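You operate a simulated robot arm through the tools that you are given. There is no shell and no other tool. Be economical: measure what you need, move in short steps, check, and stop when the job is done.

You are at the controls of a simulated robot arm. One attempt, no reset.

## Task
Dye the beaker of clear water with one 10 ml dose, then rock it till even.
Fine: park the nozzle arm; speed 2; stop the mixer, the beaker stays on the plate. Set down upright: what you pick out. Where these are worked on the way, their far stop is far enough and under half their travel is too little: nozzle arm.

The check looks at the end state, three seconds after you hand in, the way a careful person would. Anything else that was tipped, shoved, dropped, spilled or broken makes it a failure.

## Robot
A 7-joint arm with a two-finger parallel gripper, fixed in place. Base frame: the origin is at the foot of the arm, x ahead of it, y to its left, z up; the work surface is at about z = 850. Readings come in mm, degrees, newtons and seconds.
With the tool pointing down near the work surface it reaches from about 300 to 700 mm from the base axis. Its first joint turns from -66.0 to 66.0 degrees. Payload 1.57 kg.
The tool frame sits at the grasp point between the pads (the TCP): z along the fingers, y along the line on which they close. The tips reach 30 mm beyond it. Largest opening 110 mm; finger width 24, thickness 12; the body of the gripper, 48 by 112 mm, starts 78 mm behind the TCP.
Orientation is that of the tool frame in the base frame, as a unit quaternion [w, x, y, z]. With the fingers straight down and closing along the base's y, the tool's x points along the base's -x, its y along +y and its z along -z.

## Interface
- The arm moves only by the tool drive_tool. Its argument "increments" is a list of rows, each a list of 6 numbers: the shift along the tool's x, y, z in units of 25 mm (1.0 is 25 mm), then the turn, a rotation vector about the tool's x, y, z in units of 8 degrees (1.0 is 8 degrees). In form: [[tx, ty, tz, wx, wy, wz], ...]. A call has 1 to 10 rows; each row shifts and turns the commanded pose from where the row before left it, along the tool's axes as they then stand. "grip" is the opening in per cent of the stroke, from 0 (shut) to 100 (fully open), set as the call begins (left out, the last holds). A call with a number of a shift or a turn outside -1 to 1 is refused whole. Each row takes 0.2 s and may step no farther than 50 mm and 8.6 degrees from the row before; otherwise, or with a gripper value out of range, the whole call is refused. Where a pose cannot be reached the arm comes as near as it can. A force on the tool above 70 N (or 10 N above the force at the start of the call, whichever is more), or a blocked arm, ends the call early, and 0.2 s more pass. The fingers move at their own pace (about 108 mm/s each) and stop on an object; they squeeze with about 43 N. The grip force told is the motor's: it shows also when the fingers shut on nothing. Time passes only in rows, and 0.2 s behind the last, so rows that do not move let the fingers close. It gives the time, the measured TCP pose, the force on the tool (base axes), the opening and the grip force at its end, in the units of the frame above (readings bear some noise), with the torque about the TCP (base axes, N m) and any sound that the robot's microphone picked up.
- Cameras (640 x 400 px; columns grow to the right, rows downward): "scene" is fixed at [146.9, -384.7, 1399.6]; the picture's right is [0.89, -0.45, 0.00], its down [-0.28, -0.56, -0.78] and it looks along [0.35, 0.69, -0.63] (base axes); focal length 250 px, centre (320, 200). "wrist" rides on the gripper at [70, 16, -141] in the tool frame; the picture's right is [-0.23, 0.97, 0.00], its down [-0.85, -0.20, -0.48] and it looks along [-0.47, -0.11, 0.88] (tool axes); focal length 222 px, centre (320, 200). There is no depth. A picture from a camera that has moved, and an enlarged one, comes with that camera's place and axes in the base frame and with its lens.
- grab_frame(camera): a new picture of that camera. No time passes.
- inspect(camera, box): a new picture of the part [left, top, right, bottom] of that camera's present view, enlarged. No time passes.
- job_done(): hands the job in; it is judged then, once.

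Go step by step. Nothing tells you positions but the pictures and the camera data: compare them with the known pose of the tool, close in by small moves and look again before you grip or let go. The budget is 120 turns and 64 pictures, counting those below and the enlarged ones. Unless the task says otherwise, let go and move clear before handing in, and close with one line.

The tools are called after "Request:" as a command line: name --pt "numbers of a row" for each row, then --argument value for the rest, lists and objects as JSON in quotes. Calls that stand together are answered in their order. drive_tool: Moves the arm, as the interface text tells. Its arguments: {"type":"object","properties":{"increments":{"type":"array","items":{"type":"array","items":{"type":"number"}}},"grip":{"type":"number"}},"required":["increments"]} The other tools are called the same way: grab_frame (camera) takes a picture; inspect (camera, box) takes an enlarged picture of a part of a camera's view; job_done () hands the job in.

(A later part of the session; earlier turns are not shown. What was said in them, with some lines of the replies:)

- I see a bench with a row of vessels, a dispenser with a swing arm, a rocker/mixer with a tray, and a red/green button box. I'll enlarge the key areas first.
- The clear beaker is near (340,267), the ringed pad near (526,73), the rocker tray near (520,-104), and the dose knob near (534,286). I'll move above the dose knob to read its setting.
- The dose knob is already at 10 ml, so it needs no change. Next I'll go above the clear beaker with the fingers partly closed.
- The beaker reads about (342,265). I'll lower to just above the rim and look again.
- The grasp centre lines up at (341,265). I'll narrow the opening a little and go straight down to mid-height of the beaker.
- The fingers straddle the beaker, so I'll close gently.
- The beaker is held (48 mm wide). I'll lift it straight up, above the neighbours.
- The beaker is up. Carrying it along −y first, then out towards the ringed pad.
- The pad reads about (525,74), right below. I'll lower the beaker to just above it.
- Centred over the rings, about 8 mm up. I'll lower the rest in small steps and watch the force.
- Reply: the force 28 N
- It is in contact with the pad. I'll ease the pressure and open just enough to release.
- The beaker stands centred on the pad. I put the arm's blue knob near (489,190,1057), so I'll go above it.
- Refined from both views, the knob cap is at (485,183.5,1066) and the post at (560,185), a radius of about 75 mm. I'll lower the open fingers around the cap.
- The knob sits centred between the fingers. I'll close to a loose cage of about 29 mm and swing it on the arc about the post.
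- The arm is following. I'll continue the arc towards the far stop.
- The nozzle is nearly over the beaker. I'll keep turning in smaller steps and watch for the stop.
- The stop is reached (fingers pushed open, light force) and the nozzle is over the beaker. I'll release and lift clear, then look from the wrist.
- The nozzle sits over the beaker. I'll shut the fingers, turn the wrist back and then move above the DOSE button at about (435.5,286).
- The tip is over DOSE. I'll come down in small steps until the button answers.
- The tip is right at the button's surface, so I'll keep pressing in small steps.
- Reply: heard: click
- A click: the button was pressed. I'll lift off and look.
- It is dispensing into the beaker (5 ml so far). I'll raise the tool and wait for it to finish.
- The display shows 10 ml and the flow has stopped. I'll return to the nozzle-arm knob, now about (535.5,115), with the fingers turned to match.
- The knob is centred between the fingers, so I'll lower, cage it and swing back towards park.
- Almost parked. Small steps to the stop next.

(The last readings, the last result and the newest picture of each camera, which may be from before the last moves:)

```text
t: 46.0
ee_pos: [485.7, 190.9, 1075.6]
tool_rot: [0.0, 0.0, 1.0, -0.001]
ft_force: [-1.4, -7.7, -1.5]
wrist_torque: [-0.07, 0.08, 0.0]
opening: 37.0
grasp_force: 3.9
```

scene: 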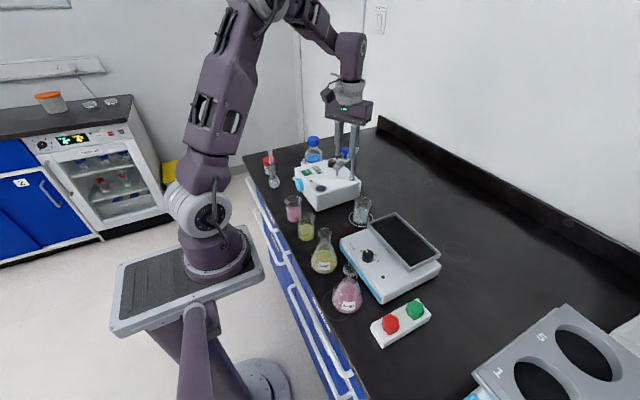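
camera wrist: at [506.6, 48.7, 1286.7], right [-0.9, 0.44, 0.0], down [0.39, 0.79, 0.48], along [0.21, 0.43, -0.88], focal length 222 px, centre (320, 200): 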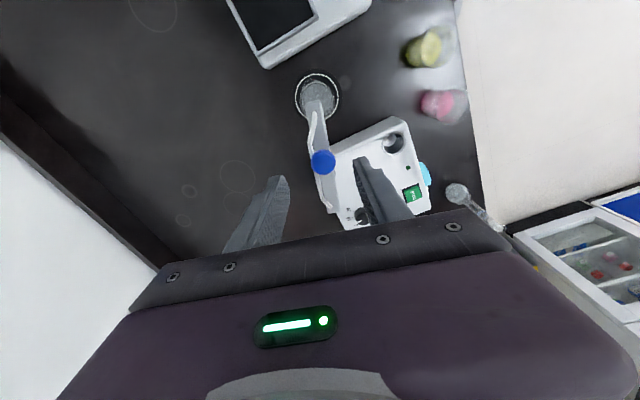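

The park stop is reached. I'll release and lift, then compare with the original parked view.

Request:
drive_tool --pt "0 -0.2 0 0 0 0" --pt "0 0 0 0 0 0" --pt "0 0 -0.9 0 0 0" --pt "0 0 -1 0 0 0" --pt "0 0 -1 0 0 0" --grip 50

Request:
inspect --camera "scene" --box '[240, 120, 400, 220]'

```text
t: 47.2
ee_pos: [487.1, 185.7, 1146.7]
tool_rot: [0.0, 0.0, 1.0, 0.0]
ft_force: [0.1, 0.8, -0.1]
wrist_torque: [-0.01, -0.01, 0.0]
opening: 55.1
grasp_force: 0.2
```

```text
4.00 times, centred on (320, 170) of scene
camera zoom: at [146.9, -384.7, 1399.6], right [0.89, -0.45, 0.0], down [-0.28, -0.56, -0.78], along [0.35, 0.69, -0.63], focal length 1000 px, centre (320, 320)
```

zoom: 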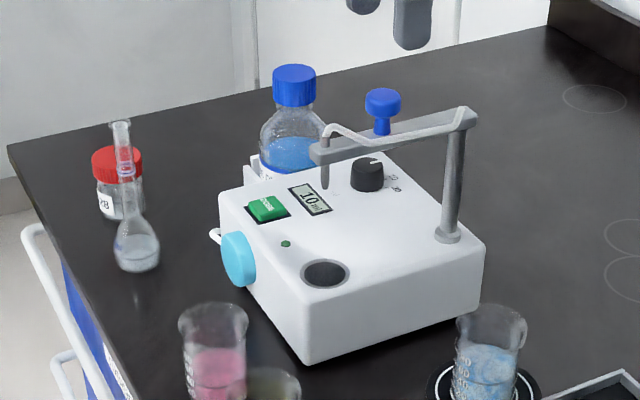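

The arm is parked exactly as at the start. Next is the dyed beaker at (525,74): I'll go above it and then lower around it.

Request:
drive_tool --pt "-0.304 -0.894 0 0 0 0" --pt "-0.304 -0.894 0 0 0 0" --pt "-0.304 -0.894 0 0 0 0" --pt "-0.304 -0.894 0 0 0 0" --pt "-0.304 -0.894 0 0 0 0" --pt "0 0 1 0 0 0" --pt "0 0 1 0 0 0" --pt "0 0 1 0 0 0" --pt "0 0 1 0 0 0" --pt "0 0 1 0 0 0" --grip 68

Request:
inspect --camera "wrist" --box '[200, 90, 440, 240]'

```text
t: 49.4
ee_pos: [525.8, 74.5, 1023.0]
tool_rot: [0.0, -0.001, 1.0, 0.0]
ft_force: [-0.2, 0.4, -1.6]
wrist_torque: [0.0, 0.01, 0.03]
opening: 74.7
grasp_force: 0.0
```

```text
2.67 times, centred on (320, 165) of wrist
camera zoom: at [456.3, 90.7, 1164.1], right [0.23, 0.97, 0.0], down [0.86, -0.2, 0.48], along [0.47, -0.11, -0.88], focal length 592 px, centre (320, 293)
```

zoom: 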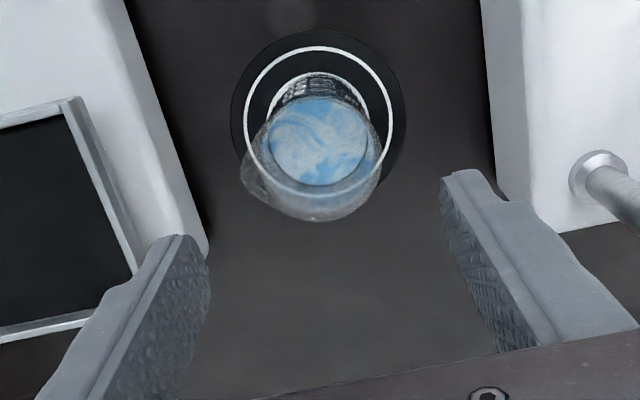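

Aligned. Lowering around the beaker and gripping.

Request:
drive_tool --pt "0 0 0.9 0 0 0" --pt "0 0 0.9 0 0 0" --pt "0 0 0.9 0 0 0" --pt "0 0 0.9 0 0 0" --pt "0 0 0.8 0 0 0" --pt "0 0 0.6 0 0 0" --grip 66

Request:
drive_tool --pt "0 0 0 0 0 0" --pt "0 0 0 0 0 0" --pt "0 0 0 0 0 0" --grip 35

Request:
drive_tool --pt "0 0 -0.2 0 0 0" --pt "0 0 -0.5 0 0 0" --pt "0 0 -0.8 0 0 0" --pt "0 0 -0.9 0 0 0" --pt "0 0 -0.9 0 0 0" --pt "0 0 -0.9 0 0 0" --pt "0 0 -0.8 0 0 0" --pt "0 0 -0.5 0 0 0" --pt "0 0 -0.3 0 0 0"

Request:
inspect --camera "scene" --box '[320, 130, 460, 290]'

```text
t: 50.8
ee_pos: [525.0, 75.3, 897.3]
tool_rot: [0.0, -0.001, 1.0, 0.0]
ft_force: [0.2, 0.0, 0.6]
wrist_torque: [0.0, -0.02, -0.02]
opening: 72.6
grasp_force: 0.0
```

```text
t: 51.6
ee_pos: [524.8, 73.6, 898.7]
tool_rot: [0.0, -0.001, 1.0, 0.0]
ft_force: [-0.3, -0.2, 0.2]
wrist_torque: [-0.04, 0.02, 0.0]
opening: 48.4
grasp_force: 43.3
```

```text
t: 53.6
ee_pos: [525.2, 73.4, 1042.7]
tool_rot: [-0.001, 0.0, 1.0, -0.001]
ft_force: [-0.4, -0.3, -1.4]
wrist_torque: [0.01, 0.03, -0.01]
opening: 48.6
grasp_force: 42.8
```

```text
2.50 times, centred on (390, 210) of scene
camera zoom: at [147.0, -384.7, 1399.6], right [0.89, -0.45, 0.0], down [-0.28, -0.56, -0.78], along [0.35, 0.69, -0.63], focal length 625 px, centre (145, 175)
```

zoom: 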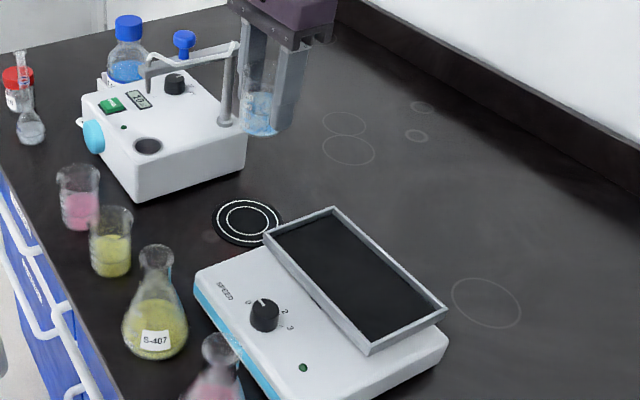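

The beaker is held at z 1043, and I put the tray centre at about (522,-99). Carrying it over.

Request:
drive_tool --pt "0.1 -0.4 0 0 0 0" --pt "0 -0.7 0 0 0 0" --pt "0 -0.9 0 0 0 0" --pt "0 -0.95 0 0 0 0" --pt "0 -0.95 0 0 0 0" --pt "0 -0.95 0 0 0 0" --pt "0 -0.9 0 0 0 0" --pt "0 -0.7 0 0 0 0" --pt "0 -0.4 0 0 0 0"

Request:
drive_tool --pt "0 0 0.3 0 0 0" --pt "0 0 0.6 0 0 0" --pt "0 0 0.5 0 0 0" --pt "0 0 0.2 0 0 0"

Request:
inspect --camera "scene" --box '[320, 170, 460, 290]'

Request:
grab_frame --camera "wrist"

```text
t: 55.6
ee_pos: [523.9, -97.1, 1043.1]
tool_rot: [0.0, 0.0, 1.0, 0.0]
ft_force: [-0.4, 0.2, -0.7]
wrist_torque: [0.04, 0.01, 0.01]
opening: 48.6
grasp_force: 42.9
```

```text
t: 56.6
ee_pos: [524.7, -97.5, 1002.5]
tool_rot: [0.0, -0.001, 1.0, 0.0]
ft_force: [-0.2, 0.2, -1.0]
wrist_torque: [-0.02, -0.02, -0.04]
opening: 48.4
grasp_force: 42.9
```

```text
3.33 times, centred on (390, 230) of scene
camera zoom: at [147.0, -384.7, 1399.6], right [0.89, -0.45, 0.0], down [-0.28, -0.56, -0.78], along [0.35, 0.69, -0.63], focal length 833 px, centre (87, 100)
```

zoom: 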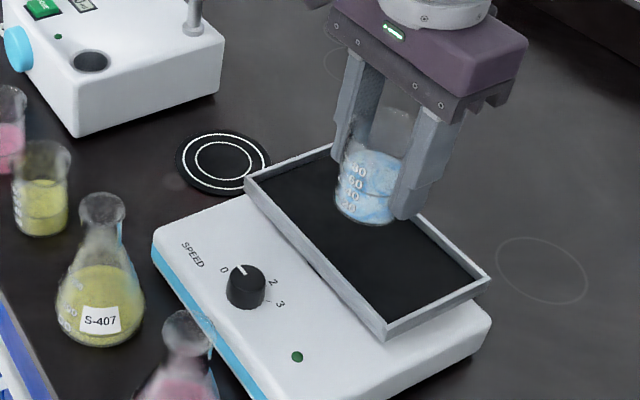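

```text
22 pictures are left
camera wrist: at [454.0, -81.2, 1144.0], right [0.23, 0.97, 0.0], down [0.86, -0.2, 0.48], along [0.47, -0.11, -0.88], focal length 222 px, centre (320, 200)
```

wrist: 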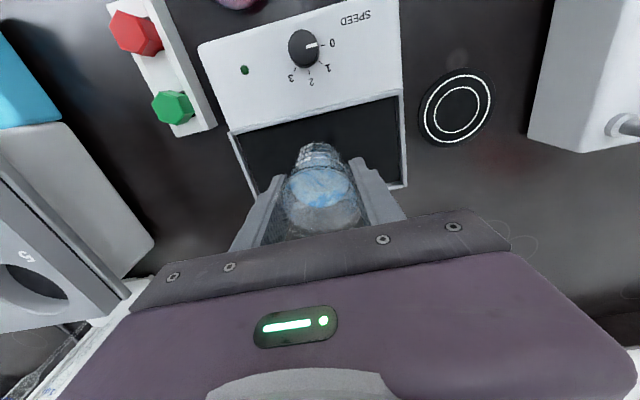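

It's over the tray centre. Lowering until contact.

Request:
drive_tool --pt "0.06 0 0.5 0 0 0" --pt "0 0 0.4 0 0 0" --pt "0 0 0.15 0 0 0"

Request:
drive_tool --pt "0 0 0.12 0 0 0" --pt "0 0 0.12 0 0 0"

```text
t: 57.4
ee_pos: [521.5, -97.6, 975.6]
tool_rot: [-0.001, -0.001, 1.0, 0.0]
ft_force: [-0.7, -0.8, -1.1]
wrist_torque: [0.02, -0.01, 0.01]
opening: 48.2
grasp_force: 43.0
```

```text
t: 58.0
ee_pos: [521.9, -97.6, 970.1]
tool_rot: [0.001, 0.0, 1.0, -0.001]
ft_force: [-0.8, -0.8, -0.9]
wrist_torque: [0.02, 0.01, 0.02]
opening: 48.4
grasp_force: 42.7
```

Request:
drive_tool --pt "0 0 0.12 0 0 0" --pt "0 0 0.1 0 0 0"

Request:
inspect --camera "scene" --box '[360, 190, 450, 280]'

```text
t: 58.6
ee_pos: [522.0, -97.5, 966.6]
tool_rot: [0.003, -0.002, 1.0, -0.001]
ft_force: [-2.2, 1.8, 33.1]
wrist_torque: [0.5, 0.04, 0.08]
opening: 48.4
grasp_force: 43.4
```

```text
4.44 times, centred on (405, 235) of scene
camera zoom: at [146.3, -384.6, 1399.7], right [0.89, -0.45, 0.0], down [-0.28, -0.56, -0.78], along [0.35, 0.69, -0.63], focal length 1111 px, centre (-58, 44)
```

zoom: 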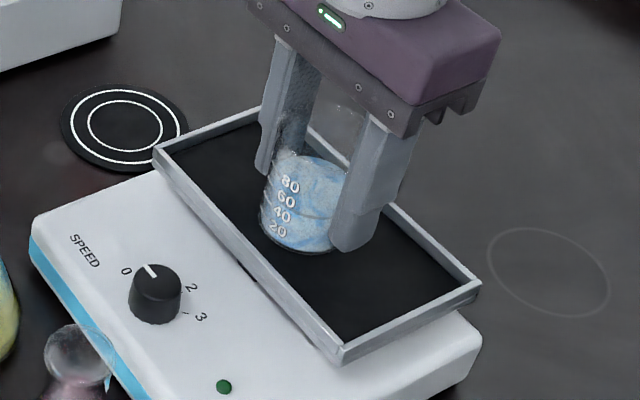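

It is in contact near the middle of the tray. I'll ease off, release and retreat upward.

Request:
drive_tool --pt "0 0 -0.16 0 0 0" --pt "0 0 0 0 0 0"

Request:
drive_tool --pt "0 0 0 0 0 0" --pt "0 0 0 0 0 0" --grip 66

Request:
drive_tool --pt "0 0 -0.4 0 0 0" --pt "0 0 -0.8 0 0 0" --pt "0 0 -1 0 0 0" --pt "0 0 -1 0 0 0" --pt "0 0 -1 0 0 0" --pt "0 0 -1 0 0 0"

Request:
inspect --camera "scene" --box '[330, 180, 460, 330]'

```text
t: 59.2
ee_pos: [521.3, -96.7, 969.0]
tool_rot: [-0.001, -0.001, 1.0, 0.001]
ft_force: [0.0, -0.8, -1.1]
wrist_torque: [-0.01, -0.01, -0.03]
opening: 48.6
grasp_force: 43.0
```

```text
t: 59.8
ee_pos: [521.2, -96.7, 967.9]
tool_rot: [0.0, -0.001, 1.0, 0.0]
ft_force: [0.7, 0.1, -0.2]
wrist_torque: [0.05, 0.01, 0.0]
opening: 72.8
grasp_force: 0.2
```

```text
t: 61.2
ee_pos: [522.3, -96.8, 1099.5]
tool_rot: [0.001, 0.0, 1.0, 0.0]
ft_force: [0.2, -0.1, -0.6]
wrist_torque: [-0.01, -0.01, 0.01]
opening: 72.8
grasp_force: 0.1
```

```text
2.67 times, centred on (395, 255) of scene
camera zoom: at [146.9, -384.7, 1399.6], right [0.89, -0.45, 0.0], down [-0.28, -0.56, -0.78], along [0.35, 0.69, -0.63], focal length 667 px, centre (120, 53)
```

zoom: 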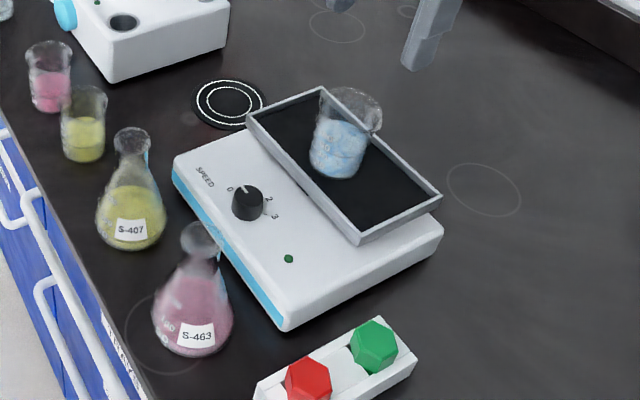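

The beaker stands on the tray. The speed knob is at about (427,-92) with its top near z 910, pointing at 0, so I'll move above it for a close look.

Request:
drive_tool --pt "0.8 0.04 0 0 0 0" --pt "0.8 0.04 0 0 0 0" --pt "0.8 0.04 0 0 0 0" --pt "0.7 0.04 0 0 0 0" --pt "0.7 0.04 0 0 0 0" --pt "0 0 1 0 0 0" --pt "0 0 1 0 0 0" --pt "0 0 1 0 0 0" --grip 50

Request:
inspect --camera "wrist" --box '[240, 80, 400, 200]'

```text
t: 63.0
ee_pos: [426.7, -92.7, 1023.8]
tool_rot: [0.001, -0.002, 1.0, 0.0]
ft_force: [0.4, -0.4, 0.1]
wrist_torque: [0.02, 0.0, -0.01]
opening: 55.3
grasp_force: 0.1
```

```text
3.33 times, centred on (320, 140) of wrist
camera zoom: at [357.0, -76.0, 1164.2], right [0.23, 0.97, 0.0], down [0.85, -0.2, 0.48], along [0.47, -0.11, -0.88], focal length 740 px, centre (320, 400)
```

zoom: 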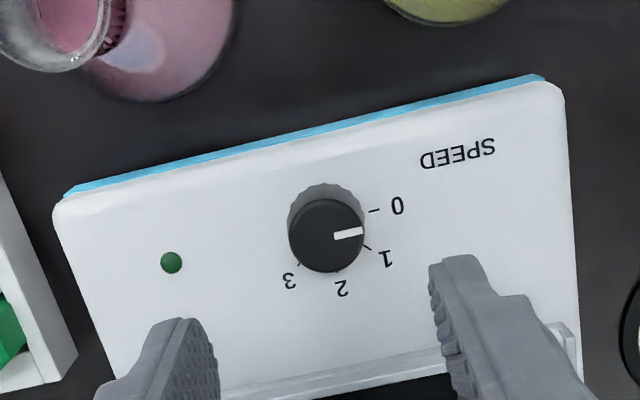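

The dial reads 0, with marks every 45° or so: 0→2 is about 90° clockwise from above. I'll pre-turn the wrist −45° and lower around the knob at (430,-90.5).

Request:
drive_tool --pt "-0.13 0.09 0 0 0 0" --pt "0 0 0 0 0 -0.94" --pt "0 0 0 0 0 -0.94" --pt "0 0 0 0 0 -0.94" --pt "0 0 0 0 0 -0.94" --pt "0 0 0 0 0 -0.94" --pt "0 0 0 0 0 -0.94" --pt "0 0 1 0 0 0" --pt "0 0 1 0 0 0"

Request:
inspect --camera "scene" --box '[320, 180, 450, 290]'

Request:
grab_frame --camera "wrist"

```text
t: 65.0
ee_pos: [428.7, -90.9, 973.4]
tool_rot: [0.0, -0.384, 0.923, 0.0]
ft_force: [-0.6, 0.2, 0.0]
wrist_torque: [0.0, 0.01, -0.01]
opening: 55.0
grasp_force: 0.0
```

```text
3.64 times, centred on (385, 235) of scene
camera zoom: at [146.9, -384.7, 1399.6], right [0.89, -0.45, 0.0], down [-0.28, -0.56, -0.78], along [0.35, 0.69, -0.63], focal length 909 px, centre (84, 73)
```

zoom: 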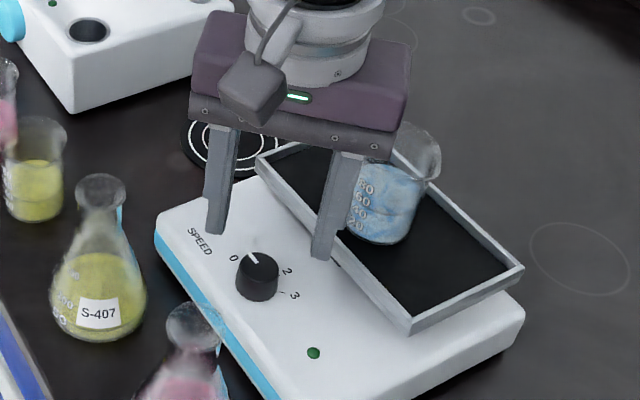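

```text
17 pictures are left
camera wrist: at [368.7, -129.2, 1115.1], right [-0.53, 0.85, 0.0], down [0.74, 0.47, 0.48], along [0.41, 0.25, -0.88], focal length 222 px, centre (320, 200)
```

wrist: 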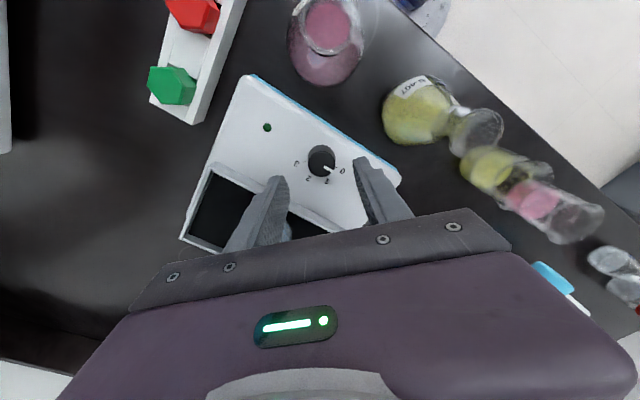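

Aligned. I'll narrow the fingers to about 40 mm to clear the tray edge and go down to the knob.

Request:
drive_tool --pt "0 0 0 0 0 0" --pt "0 0 0.7 0 0 0" --pt "0 0 0.7 0 0 0" --pt "0 0 0.5 0 0 0" --grip 37

Request:
inspect --camera "scene" --box '[330, 200, 430, 280]'

```text
t: 66.0
ee_pos: [431.2, -89.5, 926.2]
tool_rot: [0.0, -0.385, 0.923, 0.0]
ft_force: [0.4, 0.6, 0.9]
wrist_torque: [0.03, 0.01, 0.04]
opening: 40.8
grasp_force: 0.1
```

```text
5.00 times, centred on (380, 240) of scene
camera zoom: at [146.9, -384.7, 1399.6], right [0.89, -0.45, 0.0], down [-0.28, -0.56, -0.78], along [0.35, 0.69, -0.63], focal length 1250 px, centre (20, 0)
```

zoom: 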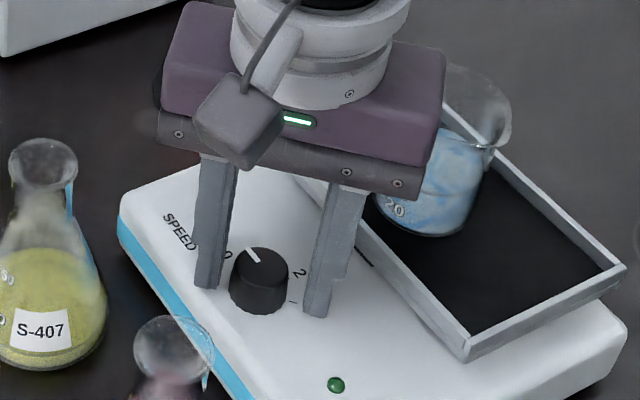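

The fingers straddle the knob well. Gripping it.

Request:
drive_tool --pt "0 0 0 0 0 0" --pt "0 0 0 0 0 0" --grip 15

Request:
drive_tool --pt "0 0 0 0 0 0.9" --pt "0 0 0 0 0 0.9" --pt "0 0 0 0 0 0.9" --pt "0 0 0 0 0 0.9" --pt "0 0 0 0 0 0.9" --pt "0 0 0 0 0 0.9"

```text
t: 66.6
ee_pos: [428.8, -89.7, 926.3]
tool_rot: [-0.001, -0.385, 0.923, 0.001]
ft_force: [-11.3, 16.9, -0.4]
wrist_torque: [0.51, 0.39, -0.01]
opening: 27.6
grasp_force: 38.4
```

```text
t: 68.0
ee_pos: [428.8, -90.5, 927.2]
tool_rot: [-0.001, -0.016, 1.0, 0.0]
ft_force: [-16.8, 14.6, -13.5]
wrist_torque: [0.42, 0.65, -0.03]
opening: 27.6
grasp_force: 38.3
```

Turning smoothly, 43° so far. Continuing to about 90°.

Request:
drive_tool --pt "0 0 0 0 0 0.96" --pt "0 0 0 0 0 0.96" --pt "0 0 0 0 0 0.96" --pt "0 0 0 0 0 0.96" --pt "0 0 0 0 0 0.96" --pt "0 0 0 0 0 0.9"

Request:
drive_tool --pt "0 0 0 0 0 0" --pt "0 0 0 0 0 0" --pt "0 0 -0.7 0 0 0" --pt "0 0 -0.9 0 0 0" --pt "0 0 -0.9 0 0 0" --pt "0 0 -0.9 0 0 0" --pt "0 0 -0.9 0 0 0" --grip 37

Request:
inspect --camera "scene" --box '[330, 220, 410, 280]'

Request:
inspect --camera "wrist" --box '[240, 80, 400, 200]'

```text
t: 69.4
ee_pos: [429.4, -90.1, 927.1]
tool_rot: [0.0, 0.374, 0.927, -0.001]
ft_force: [-20.6, -9.1, -22.3]
wrist_torque: [-0.33, 0.47, 0.03]
opening: 27.4
grasp_force: 38.3
```

```text
t: 71.0
ee_pos: [429.1, -90.3, 1034.8]
tool_rot: [0.0, 0.372, 0.928, -0.001]
ft_force: [-0.8, -0.3, 0.0]
wrist_torque: [0.0, 0.02, 0.0]
opening: 40.7
grasp_force: 0.1
```

```text
6.67 times, centred on (370, 250) of scene
camera zoom: at [146.9, -384.7, 1399.6], right [0.89, -0.45, 0.0], down [-0.28, -0.56, -0.78], along [0.35, 0.69, -0.63], focal length 1667 px, centre (-13, -133)
```

zoom: 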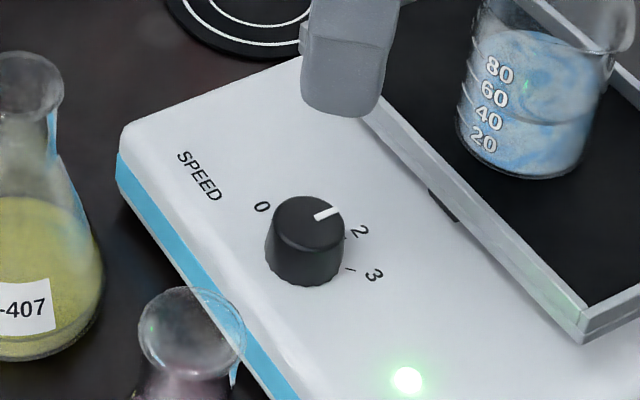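

```text
3.33 times, centred on (320, 140) of wrist
camera zoom: at [390.7, -30.8, 1176.0], right [0.84, 0.55, 0.0], down [0.48, -0.73, 0.48], along [0.26, -0.4, -0.88], focal length 740 px, centre (320, 400)
```

zoom: 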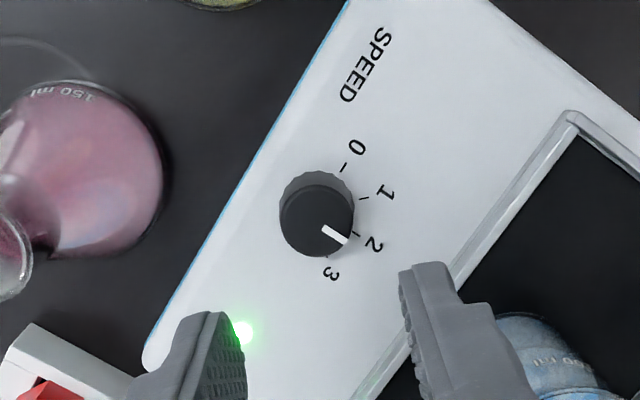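

The pointer is on 2, and the mixer's green light is on now. I'll turn the wrist back, move above the green button and see whether the tray is rocking.

Request:
drive_tool --pt "0 0 -0.4 0 0 -0.92" --pt "0 0 0 0 0 -0.92" --pt "0 0 0 0 0 -0.92" --pt "0 0 0 0 0 -0.92" --pt "0 0 0 0 0 -0.92" --pt "0 0 0 0 0 -0.92" --grip 0

Request:
drive_tool --pt "-0.1 -1 0 0 0 0" --pt "-0.1 -1 0 0 0 0" --pt "-0.1 -1 0 0 0 0" --pt "-0.1 -1 0 0 0 0" --pt "-0.1 -1 0 0 0 0" --pt "-0.1 -1 0 0 0 0"

Request:
inspect --camera "scene" --box '[330, 190, 460, 340]'

```text
t: 72.4
ee_pos: [430.7, -88.7, 1044.7]
tool_rot: [0.0, -0.005, 1.0, 0.0]
ft_force: [-0.7, 0.4, -0.4]
wrist_torque: [0.01, 0.01, 0.01]
opening: 0.1
grasp_force: 22.0
```

```text
t: 73.8
ee_pos: [447.6, -239.9, 1043.5]
tool_rot: [0.0, -0.005, 1.0, 0.001]
ft_force: [-0.2, -0.5, -0.8]
wrist_torque: [0.02, 0.03, 0.03]
opening: 0.0
grasp_force: 21.1
```

```text
2.67 times, centred on (395, 265) of scene
camera zoom: at [146.9, -384.7, 1399.6], right [0.89, -0.45, 0.0], down [-0.28, -0.56, -0.78], along [0.35, 0.69, -0.63], focal length 667 px, centre (120, 27)
```

zoom: 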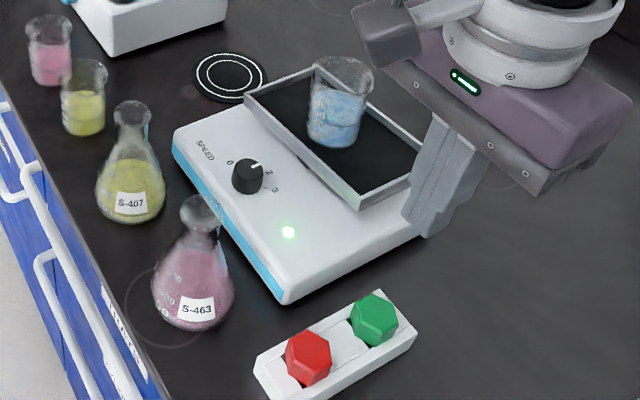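

The tray looks tilted compared with before, so it may already be rocking. I'll wait briefly and look again.

Request:
drive_tool --pt "0.1 0 0 0 0 0" --pt "0 0 0 0 0 0" --pt "0 0 0 0 0 0"

Request:
inspect --camera "scene" --box '[330, 190, 460, 340]'

```text
t: 74.6
ee_pos: [444.5, -239.4, 1043.9]
tool_rot: [0.0, -0.005, 1.0, 0.0]
ft_force: [0.8, -0.5, -0.2]
wrist_torque: [-0.01, 0.01, 0.04]
opening: 0.1
grasp_force: 21.3
```

```text
2.67 times, centred on (395, 265) of scene
camera zoom: at [146.9, -384.7, 1399.6], right [0.89, -0.45, 0.0], down [-0.28, -0.56, -0.78], along [0.35, 0.69, -0.63], focal length 667 px, centre (120, 27)
```

zoom: 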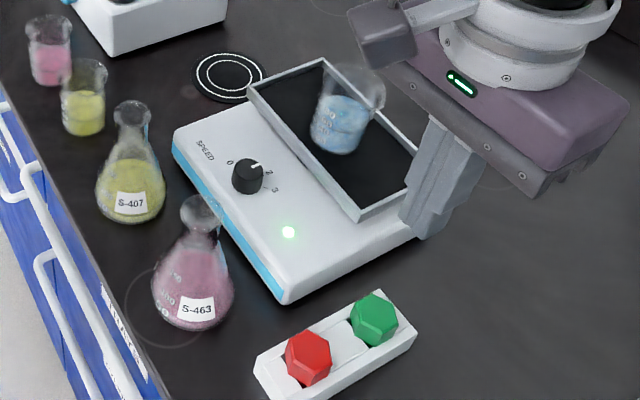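

It is rocking already, at speed 2, so the green button isn't needed. While it mixes I'll position over the red stop button at about (376.5,-242) and wait.

Request:
drive_tool --pt "0.9 -0.04 0 0 0 0" --pt "0.9 -0.04 0 0 0 0" --pt "0.9 -0.04 0 0 0 0" --pt "0 0 0.8 0 0 0" --pt "0 0 0.8 0 0 0" --pt "0 0 0.8 0 0 0" --pt "0 0 0.7 0 0 0" --pt "0 0 0 0 0 0"

Request:
drive_tool --pt "0 0 0 0 0 0" --pt "0 0 0 0 0 0" --pt "0 0 0 0 0 0" --pt "0 0 0 0 0 0" --pt "0 0 0 0 0 0" --pt "0 0 0 0 0 0" --pt "0 0 0 0 0 0" --pt "0 0 0 0 0 0" --pt "0 0 0 0 0 0" --pt "0 0 0 0 0 0"

Request:
drive_tool --pt "0 0 0 0 0 0" --pt "0 0 0 0 0 0" --pt "0 0 0 0 0 0" --pt "0 0 0 0 0 0" --pt "0 0 0 0 0 0" --pt "0 0 0 0 0 0" --pt "0 0 0 0 0 0" --pt "0 0 0 0 0 0" --pt "0 0 0 0 0 0" --pt "0 0 0 0 0 0"

Request:
inspect --camera "scene" --box '[360, 200, 440, 335]'

```text
t: 76.4
ee_pos: [376.5, -242.9, 966.3]
tool_rot: [-0.001, -0.004, 1.0, 0.0]
ft_force: [-0.4, 0.7, 0.0]
wrist_torque: [-0.02, -0.04, -0.03]
opening: 0.0
grasp_force: 21.2
```

```text
t: 78.6
ee_pos: [376.6, -244.1, 967.4]
tool_rot: [0.001, -0.006, 1.0, 0.0]
ft_force: [0.3, 0.6, -0.9]
wrist_torque: [-0.02, 0.03, -0.01]
opening: 0.0
grasp_force: 21.3
```

```text
t: 80.8
ee_pos: [376.0, -242.4, 966.6]
tool_rot: [0.0, -0.005, 1.0, 0.0]
ft_force: [0.0, -0.3, 0.0]
wrist_torque: [-0.01, -0.02, -0.01]
opening: 0.0
grasp_force: 20.9
```

```text
2.96 times, centred on (400, 268) of scene
camera zoom: at [146.9, -384.7, 1399.6], right [0.89, -0.45, 0.0], down [-0.28, -0.56, -0.78], along [0.35, 0.69, -0.63], focal length 741 px, centre (83, 0)
```

zoom: 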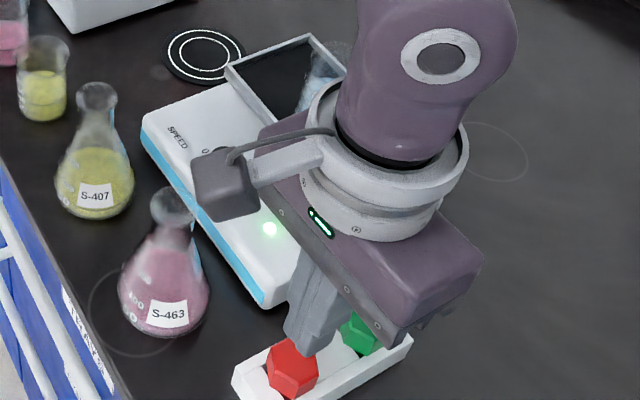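

The liquid is still streaky and mostly hidden here. The tip lines up over the red button, so I'll wait longer and check with the wrist camera.

Request:
drive_tool --pt "0 0 0 0 0 0" --pt "0 0 0 0 0 0" --pt "0 0 0 0 0 0" --pt "0 0 0 0 0 0" --pt "0 0 0 0 0 0" --pt "0 0 0 0 0 0" --pt "0 0 0 0 0 0" --pt "0 0 0 0 0 0" --pt "0 0 0 0 0 0" --pt "0 0 0 0 0 0"

Request:
drive_tool --pt "0 0 0 0 0 0" --pt "0 0 0 0 0 0" --pt "0 0 0 0 0 0" --pt "0 0 0 0 0 0" --pt "0 0 0 0 0 0" --pt "0 0 0 0 0 0" --pt "0 0 0 0 0 0" --pt "0 0 0 0 0 0" --pt "0 0 0 0 0 0" --pt "0 0 0 0 0 0"

Request:
drive_tool --pt "0 0 0 0 0 0" --pt "0 0 0 0 0 0" --pt "0 0 0 0 0 0" --pt "0 0 0 0 0 0" --pt "0 0 0 0 0 0" --pt "0 0 0 0 0 0" --pt "0 0 0 0 0 0" --pt "0 0 0 0 0 0" --pt "0 0 0 0 0 0" --pt "0 0 0 0 0 0"

Request:
drive_tool --pt "0 0 0 0 0 0" --pt "0 0 0 0 0 0" --pt "0 0 0 0 0 0" --pt "0 0 0 0 0 0" --pt "0 0 0 0 0 0" --pt "0 0 0 0 0 0" --pt "0 0 0 0 0 0" --pt "0 0 0 0 0 0" --pt "0 0 0 0 0 0" --pt "0 0 0 0 0 0"

Request:
inspect --camera "scene" --box '[380, 200, 420, 235]'

```text
t: 83.0
ee_pos: [376.4, -243.0, 966.6]
tool_rot: [0.0, -0.005, 1.0, 0.0]
ft_force: [-0.2, -0.4, 0.3]
wrist_torque: [0.02, 0.0, 0.04]
opening: 0.0
grasp_force: 21.2
```

```text
t: 85.2
ee_pos: [375.9, -244.2, 966.6]
tool_rot: [0.0, -0.005, 1.0, 0.001]
ft_force: [-0.1, -0.6, 0.7]
wrist_torque: [0.01, 0.01, -0.01]
opening: 0.0
grasp_force: 22.2
```

```text
t: 87.4
ee_pos: [375.8, -243.9, 966.8]
tool_rot: [0.0, -0.005, 1.0, 0.0]
ft_force: [0.7, 0.3, -0.2]
wrist_torque: [0.03, 0.02, 0.08]
opening: 0.0
grasp_force: 21.5
```

```text
t: 89.6
ee_pos: [376.0, -244.2, 966.4]
tool_rot: [0.0, -0.005, 1.0, 0.0]
ft_force: [-1.1, -0.2, -0.1]
wrist_torque: [0.0, 0.02, -0.05]
opening: 0.0
grasp_force: 21.0
```

```text
11.43 times, centred on (400, 218) of scene
camera zoom: at [146.9, -384.7, 1399.6], right [0.89, -0.45, 0.0], down [-0.28, -0.56, -0.78], along [0.35, 0.69, -0.63], focal length 2857 px, centre (-594, 0)
```

zoom: 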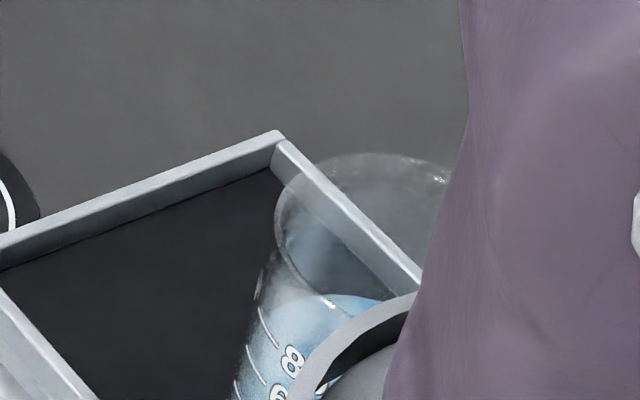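

Already smoother. I'll let it rock longer and look again.

Request:
drive_tool --pt "0 0 0 0 0 0" --pt "0 0 0 0 0 0" --pt "0 0 0 0 0 0" --pt "0 0 0 0 0 0" --pt "0 0 0 0 0 0" --pt "0 0 0 0 0 0" --pt "0 0 0 0 0 0" --pt "0 0 0 0 0 0" --pt "0 0 0 0 0 0" --pt "0 0 0 0 0 0"

Request:
drive_tool --pt "0 0 0 0 0 0" --pt "0 0 0 0 0 0" --pt "0 0 0 0 0 0" --pt "0 0 0 0 0 0" --pt "0 0 0 0 0 0" --pt "0 0 0 0 0 0" --pt "0 0 0 0 0 0" --pt "0 0 0 0 0 0" --pt "0 0 0 0 0 0" --pt "0 0 0 0 0 0"

Request:
drive_tool --pt "0 0 0 0 0 0" --pt "0 0 0 0 0 0" --pt "0 0 0 0 0 0" --pt "0 0 0 0 0 0" --pt "0 0 0 0 0 0" --pt "0 0 0 0 0 0" --pt "0 0 0 0 0 0" --pt "0 0 0 0 0 0" --pt "0 0 0 0 0 0" --pt "0 0 0 0 0 0"

Request:
drive_tool --pt "0 0 -1 0 0 0" --pt "0 0 -1 0 0 0" --pt "0 0 -1 0 0 0" --pt "0 -1 0 0 0 0" --pt "0 -1 0 0 0 0" --pt "0 -1 0 0 0 0" --pt "0 -1 0 0 0 0"

Request:
inspect --camera "scene" --box '[370, 190, 440, 250]'

```text
t: 91.8
ee_pos: [376.6, -243.6, 966.6]
tool_rot: [0.001, -0.005, 1.0, 0.0]
ft_force: [-0.8, 0.3, 0.0]
wrist_torque: [0.0, 0.0, -0.02]
opening: 0.0
grasp_force: 21.3
```

```text
t: 94.0
ee_pos: [377.4, -244.0, 967.8]
tool_rot: [0.0, -0.005, 1.0, 0.0]
ft_force: [0.8, -0.3, -0.3]
wrist_torque: [0.01, 0.04, 0.01]
opening: 0.1
grasp_force: 21.3
```

```text
t: 96.2
ee_pos: [376.4, -244.1, 966.3]
tool_rot: [0.0, -0.005, 1.0, 0.0]
ft_force: [-0.1, 0.4, 0.2]
wrist_torque: [-0.01, -0.03, -0.01]
opening: 0.0
grasp_force: 21.0
```

```text
t: 97.8
ee_pos: [377.0, -343.7, 1039.8]
tool_rot: [0.0, -0.006, 1.0, 0.001]
ft_force: [0.0, 0.4, 0.8]
wrist_torque: [0.0, 0.02, 0.0]
opening: 0.1
grasp_force: 21.4
```

```text
6.67 times, centred on (405, 220) of scene
camera zoom: at [147.0, -384.7, 1399.6], right [0.89, -0.45, 0.0], down [-0.28, -0.56, -0.78], along [0.35, 0.69, -0.63], focal length 1667 px, centre (-247, 67)
```

zoom: 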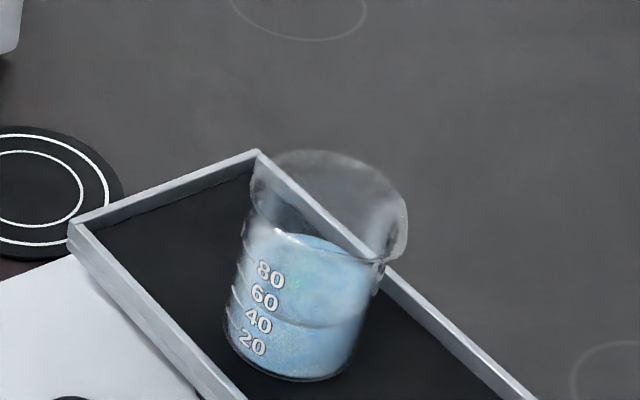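

Nearly uniform, with faint variation left. I'll let it rock some more and recheck from this clear view.

Request:
drive_tool --pt "0 0 0 0 0 0" --pt "0 0 0 0 0 0" --pt "0 0 0 0 0 0" --pt "0 0 0 0 0 0" --pt "0 0 0 0 0 0" --pt "0 0 0 0 0 0" --pt "0 0 0 0 0 0" --pt "0 0 0 0 0 0" --pt "0 0 0 0 0 0" --pt "0 0 0 0 0 0"

Request:
drive_tool --pt "0 0 0 0 0 0" --pt "0 0 0 0 0 0" --pt "0 0 0 0 0 0" --pt "0 0 0 0 0 0" --pt "0 0 0 0 0 0" --pt "0 0 0 0 0 0" --pt "0 0 0 0 0 0" --pt "0 0 0 0 0 0" --pt "0 0 0 0 0 0" --pt "0 0 0 0 0 0"

Request:
drive_tool --pt "0 0 0 0 0 0" --pt "0 0 0 0 0 0" --pt "0 0 0 0 0 0" --pt "0 0 0 0 0 0" --pt "0 0 0 0 0 0" --pt "0 0 0 0 0 0" --pt "0 0 0 0 0 0" --pt "0 0 0 0 0 0" --pt "0 0 0 0 0 0" --pt "0 0 0 0 0 0"

Request:
drive_tool --pt "0 0 0 0 0 0" --pt "0 0 0 0 0 0" --pt "0 0 0 0 0 0" --pt "0 0 0 0 0 0" --pt "0 0 0 0 0 0" --pt "0 0 0 0 0 0" --pt "0 0 0 0 0 0" --pt "0 0 0 0 0 0" --pt "0 0 0 0 0 0" --pt "0 0 0 0 0 0"

Request:
drive_tool --pt "0 0 0 0 0 0" --pt "0 0 0 0 0 0" --pt "0 0 0 0 0 0" --pt "0 0 0 0 0 0" --pt "0 0 0 0 0 0" --pt "0 0 0 0 0 0" --pt "0 0 0 0 0 0" --pt "0 0 0 0 0 0" --pt "0 0 0 0 0 0" --pt "0 0 0 0 0 0"

Request:
inspect --camera "scene" --box '[370, 190, 440, 250]'

```text
t: 100.0
ee_pos: [377.1, -343.0, 1040.8]
tool_rot: [0.0, -0.006, 1.0, 0.0]
ft_force: [0.0, -0.8, -0.3]
wrist_torque: [-0.05, -0.01, -0.02]
opening: 0.0
grasp_force: 21.0
```

```text
t: 102.2
ee_pos: [375.6, -344.3, 1041.6]
tool_rot: [0.0, -0.005, 1.0, -0.001]
ft_force: [-0.3, -0.4, 0.5]
wrist_torque: [-0.02, 0.03, 0.0]
opening: 0.2
grasp_force: 21.4
```

```text
t: 104.4
ee_pos: [376.9, -342.7, 1040.7]
tool_rot: [0.0, -0.005, 1.0, 0.0]
ft_force: [0.5, -0.6, -1.6]
wrist_torque: [0.0, -0.02, 0.0]
opening: 0.2
grasp_force: 21.4
```

```text
t: 106.6
ee_pos: [376.2, -342.8, 1040.5]
tool_rot: [0.001, -0.005, 1.0, 0.0]
ft_force: [0.6, -0.3, -0.6]
wrist_torque: [-0.02, 0.01, 0.0]
opening: 0.0
grasp_force: 21.1
```

```text
t: 108.8
ee_pos: [375.7, -343.4, 1041.0]
tool_rot: [0.0, -0.005, 1.0, 0.0]
ft_force: [-0.7, -0.5, 0.9]
wrist_torque: [-0.01, -0.02, -0.01]
opening: 0.0
grasp_force: 21.0
```

```text
6.67 times, centred on (405, 220) of scene
camera zoom: at [146.9, -384.7, 1399.6], right [0.89, -0.45, 0.0], down [-0.28, -0.56, -0.78], along [0.35, 0.69, -0.63], focal length 1667 px, centre (-247, 67)
```

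zoom: 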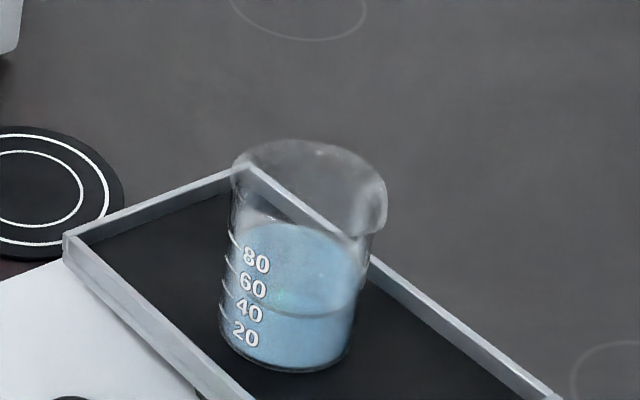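

The colour is now even. Going back over the red button and down to press it.

Request:
drive_tool --pt "0 1 0 0 0 0" --pt "0 1 0 0 0 0" --pt "0 1 0 0 0 0" --pt "0 1 0 0 0 0" --pt "0 0 1 0 0 0" --pt "0 0 1 0 0 0" --pt "0 0 1 0 0 0" --pt "0 0 0.8 0 0 0"

Request:
drive_tool --pt "0 0 0.2 0 0 0" --pt "0 0 0.2 0 0 0" --pt "0 0 0.15 0 0 0"

Request:
inspect --camera "scene" --box '[360, 270, 440, 345]'

```text
t: 110.6
ee_pos: [376.4, -243.2, 947.1]
tool_rot: [0.001, -0.005, 1.0, 0.001]
ft_force: [0.0, -1.0, -0.2]
wrist_torque: [0.0, 0.01, 0.01]
opening: 0.0
grasp_force: 21.3
```

```text
t: 111.4
ee_pos: [376.5, -242.8, 931.8]
tool_rot: [0.0, -0.004, 1.0, 0.0]
ft_force: [-0.2, 0.3, 0.1]
wrist_torque: [-0.02, -0.03, -0.01]
opening: 0.0
grasp_force: 21.9
```

```text
5.33 times, centred on (400, 308) of scene
camera zoom: at [146.9, -384.7, 1399.6], right [0.89, -0.45, 0.0], down [-0.28, -0.56, -0.78], along [0.35, 0.69, -0.63], focal length 1333 px, centre (-107, -373)
```

zoom: 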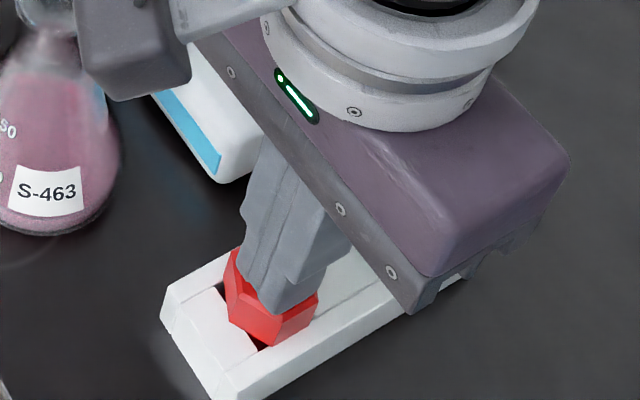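

The tip is centred on the red button. Pressing in small steps.

Request:
drive_tool --pt "0 0 0.1 0 0 0" --pt "0 0 0.1 0 0 0"

Request:
drive_tool --pt "0 0 0.1 0 0 0" --pt "0 0 0.1 0 0 0"

```text
t: 112.0
ee_pos: [376.8, -244.7, 928.9]
tool_rot: [0.001, -0.004, 1.0, 0.0]
ft_force: [-1.6, 1.0, 17.4]
wrist_torque: [0.06, 0.06, 0.01]
opening: 0.0
grasp_force: 21.3
```

```text
t: 112.5
ee_pos: [377.3, -243.1, 929.1]
tool_rot: [0.002, -0.005, 1.0, -0.002]
ft_force: [-5.6, 7.7, 29.1]
wrist_torque: [0.25, 0.19, 0.02]
opening: 0.1
grasp_force: 21.0
stopped in row 2: the force on the tool passed its limit at 82 N (the readings are from after the stop); the commanded pose is now the measured one
```

No click, and it is solid. I'll lift off and look at the mixer's light and the box.

Request:
drive_tool --pt "0 0 -0.6 0 0 0" --pt "0 0 -1 0 0 0" --pt "0 0 -1 0 0 0" --pt "0 0 -1 0 0 0" --pt "0 -1 0 0 0 0" --pt "0 -1 0 0 0 0" --pt "0 -1 0 0 0 0" --pt "0 -1 0 0 0 0"

Request:
inspect --camera "scene" --box '[340, 200, 460, 350]'

```text
t: 114.3
ee_pos: [378.8, -344.2, 1017.8]
tool_rot: [0.002, -0.006, 1.0, -0.002]
ft_force: [0.6, -0.2, 0.0]
wrist_torque: [-0.01, 0.0, 0.01]
opening: 0.0
grasp_force: 21.2
```

```text
2.67 times, centred on (400, 275) of scene
camera zoom: at [146.9, -384.7, 1399.6], right [0.89, -0.45, 0.0], down [-0.28, -0.56, -0.78], along [0.35, 0.69, -0.63], focal length 667 px, centre (107, 0)
```

zoom: 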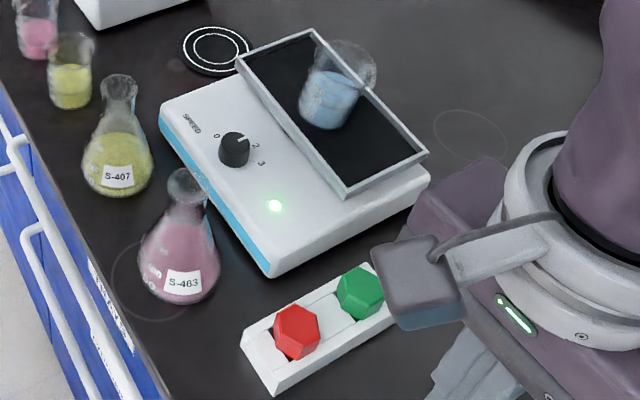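

The mixer is still running: the red/green box is just a holder, not a switch. Stopping means turning the dial back to 0, so I'll return above it with the wrist pre-turned.

Request:
drive_tool --pt "0 0 -1 0 0 0" --pt "-0.225 1 0 0 0 0" --pt "-0.225 1 0 0 0 0" --pt "-0.225 1 0 0 0 0" --pt "-0.225 1 0 0 0 0" --pt "-0.225 1 0 0 0 0" --pt "-0.225 1 0 0 0 0" --pt "-0.225 1 0 0 0 0" --pt "-0.225 1 0 0 0 0" --pt "-0.225 1 0 0 0 0"

Request:
drive_tool --pt "0 1 0 0 0 0" --pt "0 0.15 0 0 0 0.93" --pt "0 0 0 0 0 0.93" --pt "0 0 0 0 0 0.93" --pt "0 0 0 0 0 0.93" --pt "0 0 0 0 0 0.93" --pt "0 0 0 0 0 0.93" --grip 37

```text
t: 116.5
ee_pos: [425.8, -117.7, 1041.9]
tool_rot: [0.002, -0.005, 1.0, -0.002]
ft_force: [0.0, -0.2, -0.7]
wrist_torque: [-0.03, -0.01, -0.02]
opening: 0.1
grasp_force: 21.0
```

```text
t: 118.1
ee_pos: [425.2, -89.1, 1041.5]
tool_rot: [0.003, 0.376, 0.927, 0.0]
ft_force: [0.1, -0.7, -0.6]
wrist_torque: [0.02, 0.01, 0.02]
opening: 40.8
grasp_force: 0.1
```

Fine-centring and lowering to the dial.

Request:
drive_tool --pt "-0.117 0.05 0.8 0 0 0" --pt "0 0 0.8 0 0 0" --pt "0 0 0.8 0 0 0" --pt "0 0 0.6 0 0 0"

Request:
inspect --camera "wrist" --box '[240, 80, 400, 200]'

```text
t: 119.1
ee_pos: [428.8, -91.0, 967.2]
tool_rot: [0.003, 0.376, 0.927, 0.0]
ft_force: [0.1, 0.5, -0.8]
wrist_torque: [-0.01, 0.0, 0.02]
opening: 40.8
grasp_force: 0.0
```

```text
3.33 times, centred on (320, 140) of wrist
camera zoom: at [389.1, -30.7, 1107.8], right [0.84, 0.54, 0.0], down [0.47, -0.74, 0.48], along [0.26, -0.4, -0.88], focal length 740 px, centre (320, 400)
```

zoom: 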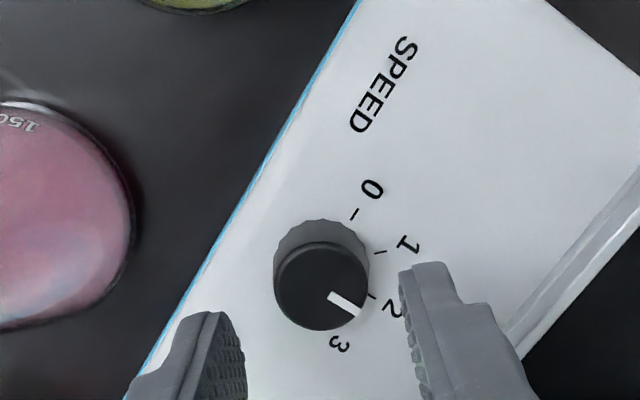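

Centred, pointer still at 2. Down, grip, and turn back 90°.

Request:
drive_tool --pt "0 0 0.7 0 0 0" --pt "0 0 0.6 0 0 0" --pt "0 0 0.32 0 0 0"

Request:
drive_tool --pt "0 0 0 0 0 0" --pt "0 0 0 0 0 0" --pt "0 0 0 0 0 -0.94" --pt "0 0 0 0 0 -0.94" --pt "0 0 0 0 0 -0.94" --pt "0 0 0 0 0 -0.94" --pt "0 0 0 0 0 -0.94" --pt "0 0 0 0 0 -0.94" --grip 15

Request:
drive_tool --pt "0 0 0 0 0 -0.94" --pt "0 0 0 0 0 -0.94" --pt "0 0 0 0 0 -0.94" --pt "0 0 0 0 0 -0.94" --pt "0 0 0 0 0 -0.94" --pt "0 0 0 0 0 -0.94"

```text
t: 119.9
ee_pos: [429.2, -92.3, 925.5]
tool_rot: [0.002, 0.375, 0.927, -0.001]
ft_force: [0.0, 0.7, -0.3]
wrist_torque: [-0.02, -0.01, 0.01]
opening: 40.8
grasp_force: 0.1
```

```text
t: 121.7
ee_pos: [430.4, -90.5, 925.9]
tool_rot: [0.002, -0.011, 1.0, -0.001]
ft_force: [6.1, 17.0, -1.3]
wrist_torque: [0.55, -0.31, -0.02]
opening: 27.8
grasp_force: 38.1
```

```text
t: 123.1
ee_pos: [427.2, -91.3, 925.0]
tool_rot: [-0.001, -0.393, 0.92, -0.002]
ft_force: [-8.3, 10.6, -5.2]
wrist_torque: [0.24, 0.22, 0.03]
opening: 28.6
grasp_force: 6.5
```

Turned back about 90°. Releasing, lifting and checking.

Request:
drive_tool --pt "0 0 0 0 0 0" --pt "0 0 0 0 0 0" --pt "0 0 -0.7 0 0 0" --pt "0 0 -0.9 0 0 0" --pt "0 0 -0.9 0 0 0" --pt "0 0 -0.9 0 0 0" --pt "0 0 -0.9 0 0 0" --pt "0 0 -0.9 0 0 0" --grip 37

Request:
drive_tool --pt "0.7 0 -0.7 0 0 0" --pt "0.7 0 -0.7 0 0 0" --pt "0.7 0 -0.7 0 0 0" --pt "0 0 -0.7 0 0 0" --pt "0 0 -0.7 0 0 0" --pt "0 0 0 0 0 0"

Request:
inspect --camera "scene" --box '[340, 195, 450, 285]'

```text
t: 124.9
ee_pos: [427.6, -90.4, 1057.5]
tool_rot: [0.001, -0.392, 0.92, -0.003]
ft_force: [-0.2, 0.4, 0.2]
wrist_torque: [0.03, -0.03, -0.01]
opening: 40.7
grasp_force: 0.0
```

```text
t: 126.3
ee_pos: [392.2, -128.3, 1142.9]
tool_rot: [0.001, -0.393, 0.92, -0.001]
ft_force: [-0.2, 0.1, 0.3]
wrist_torque: [-0.02, -0.01, 0.0]
opening: 40.9
grasp_force: 0.2
```

```text
4.44 times, centred on (395, 240) of scene
camera zoom: at [146.9, -384.7, 1399.6], right [0.89, -0.45, 0.0], down [-0.28, -0.56, -0.78], along [0.35, 0.69, -0.63], focal length 1111 px, centre (-13, 22)
```

zoom: 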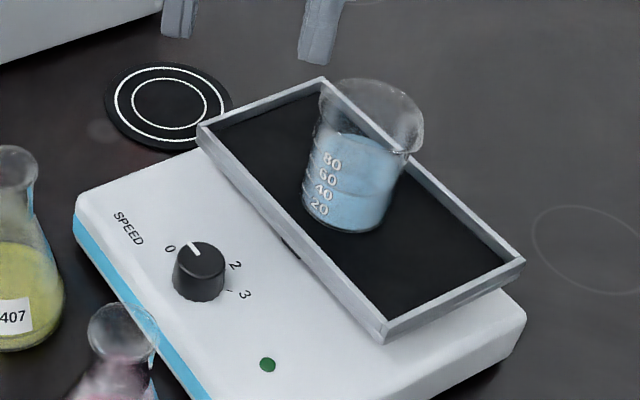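

The mixer is stopped (light off, dial at 0), the tray is level and the blue is even. One last full view before handing in.

Request:
grab_frame --camera "scene"

Request:
inspect --camera "scene" --box '[320, 230, 460, 350]'

```text
3 pictures are left
```

scene: 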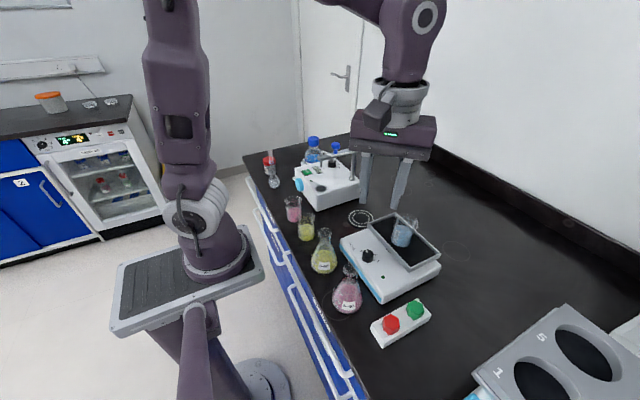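

```text
3.33 times, centred on (390, 290) of scene
camera zoom: at [146.9, -384.7, 1399.6], right [0.89, -0.45, 0.0], down [-0.28, -0.56, -0.78], along [0.35, 0.69, -0.63], focal length 833 px, centre (87, -100)
```

zoom: 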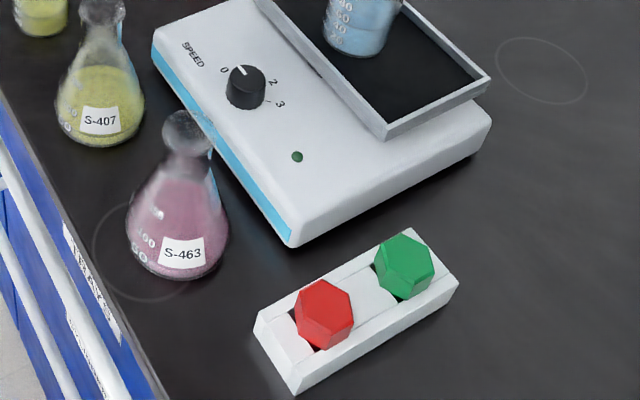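

Everything is in place, nothing else has visibly moved, and the gripper is clear. Handing in.

Request:
job_done

```text
The job is handed in.
```

The beaker got one 10 ml dose and was rocked at speed 2 until its blue looked even; it stands upright on the stopped mixer plate (dial back at 0), with the nozzle arm parked. I also pressed the red button, taking it for the mixer's stop; it did nothing, the push reached 82 N, and the box looks unmoved.
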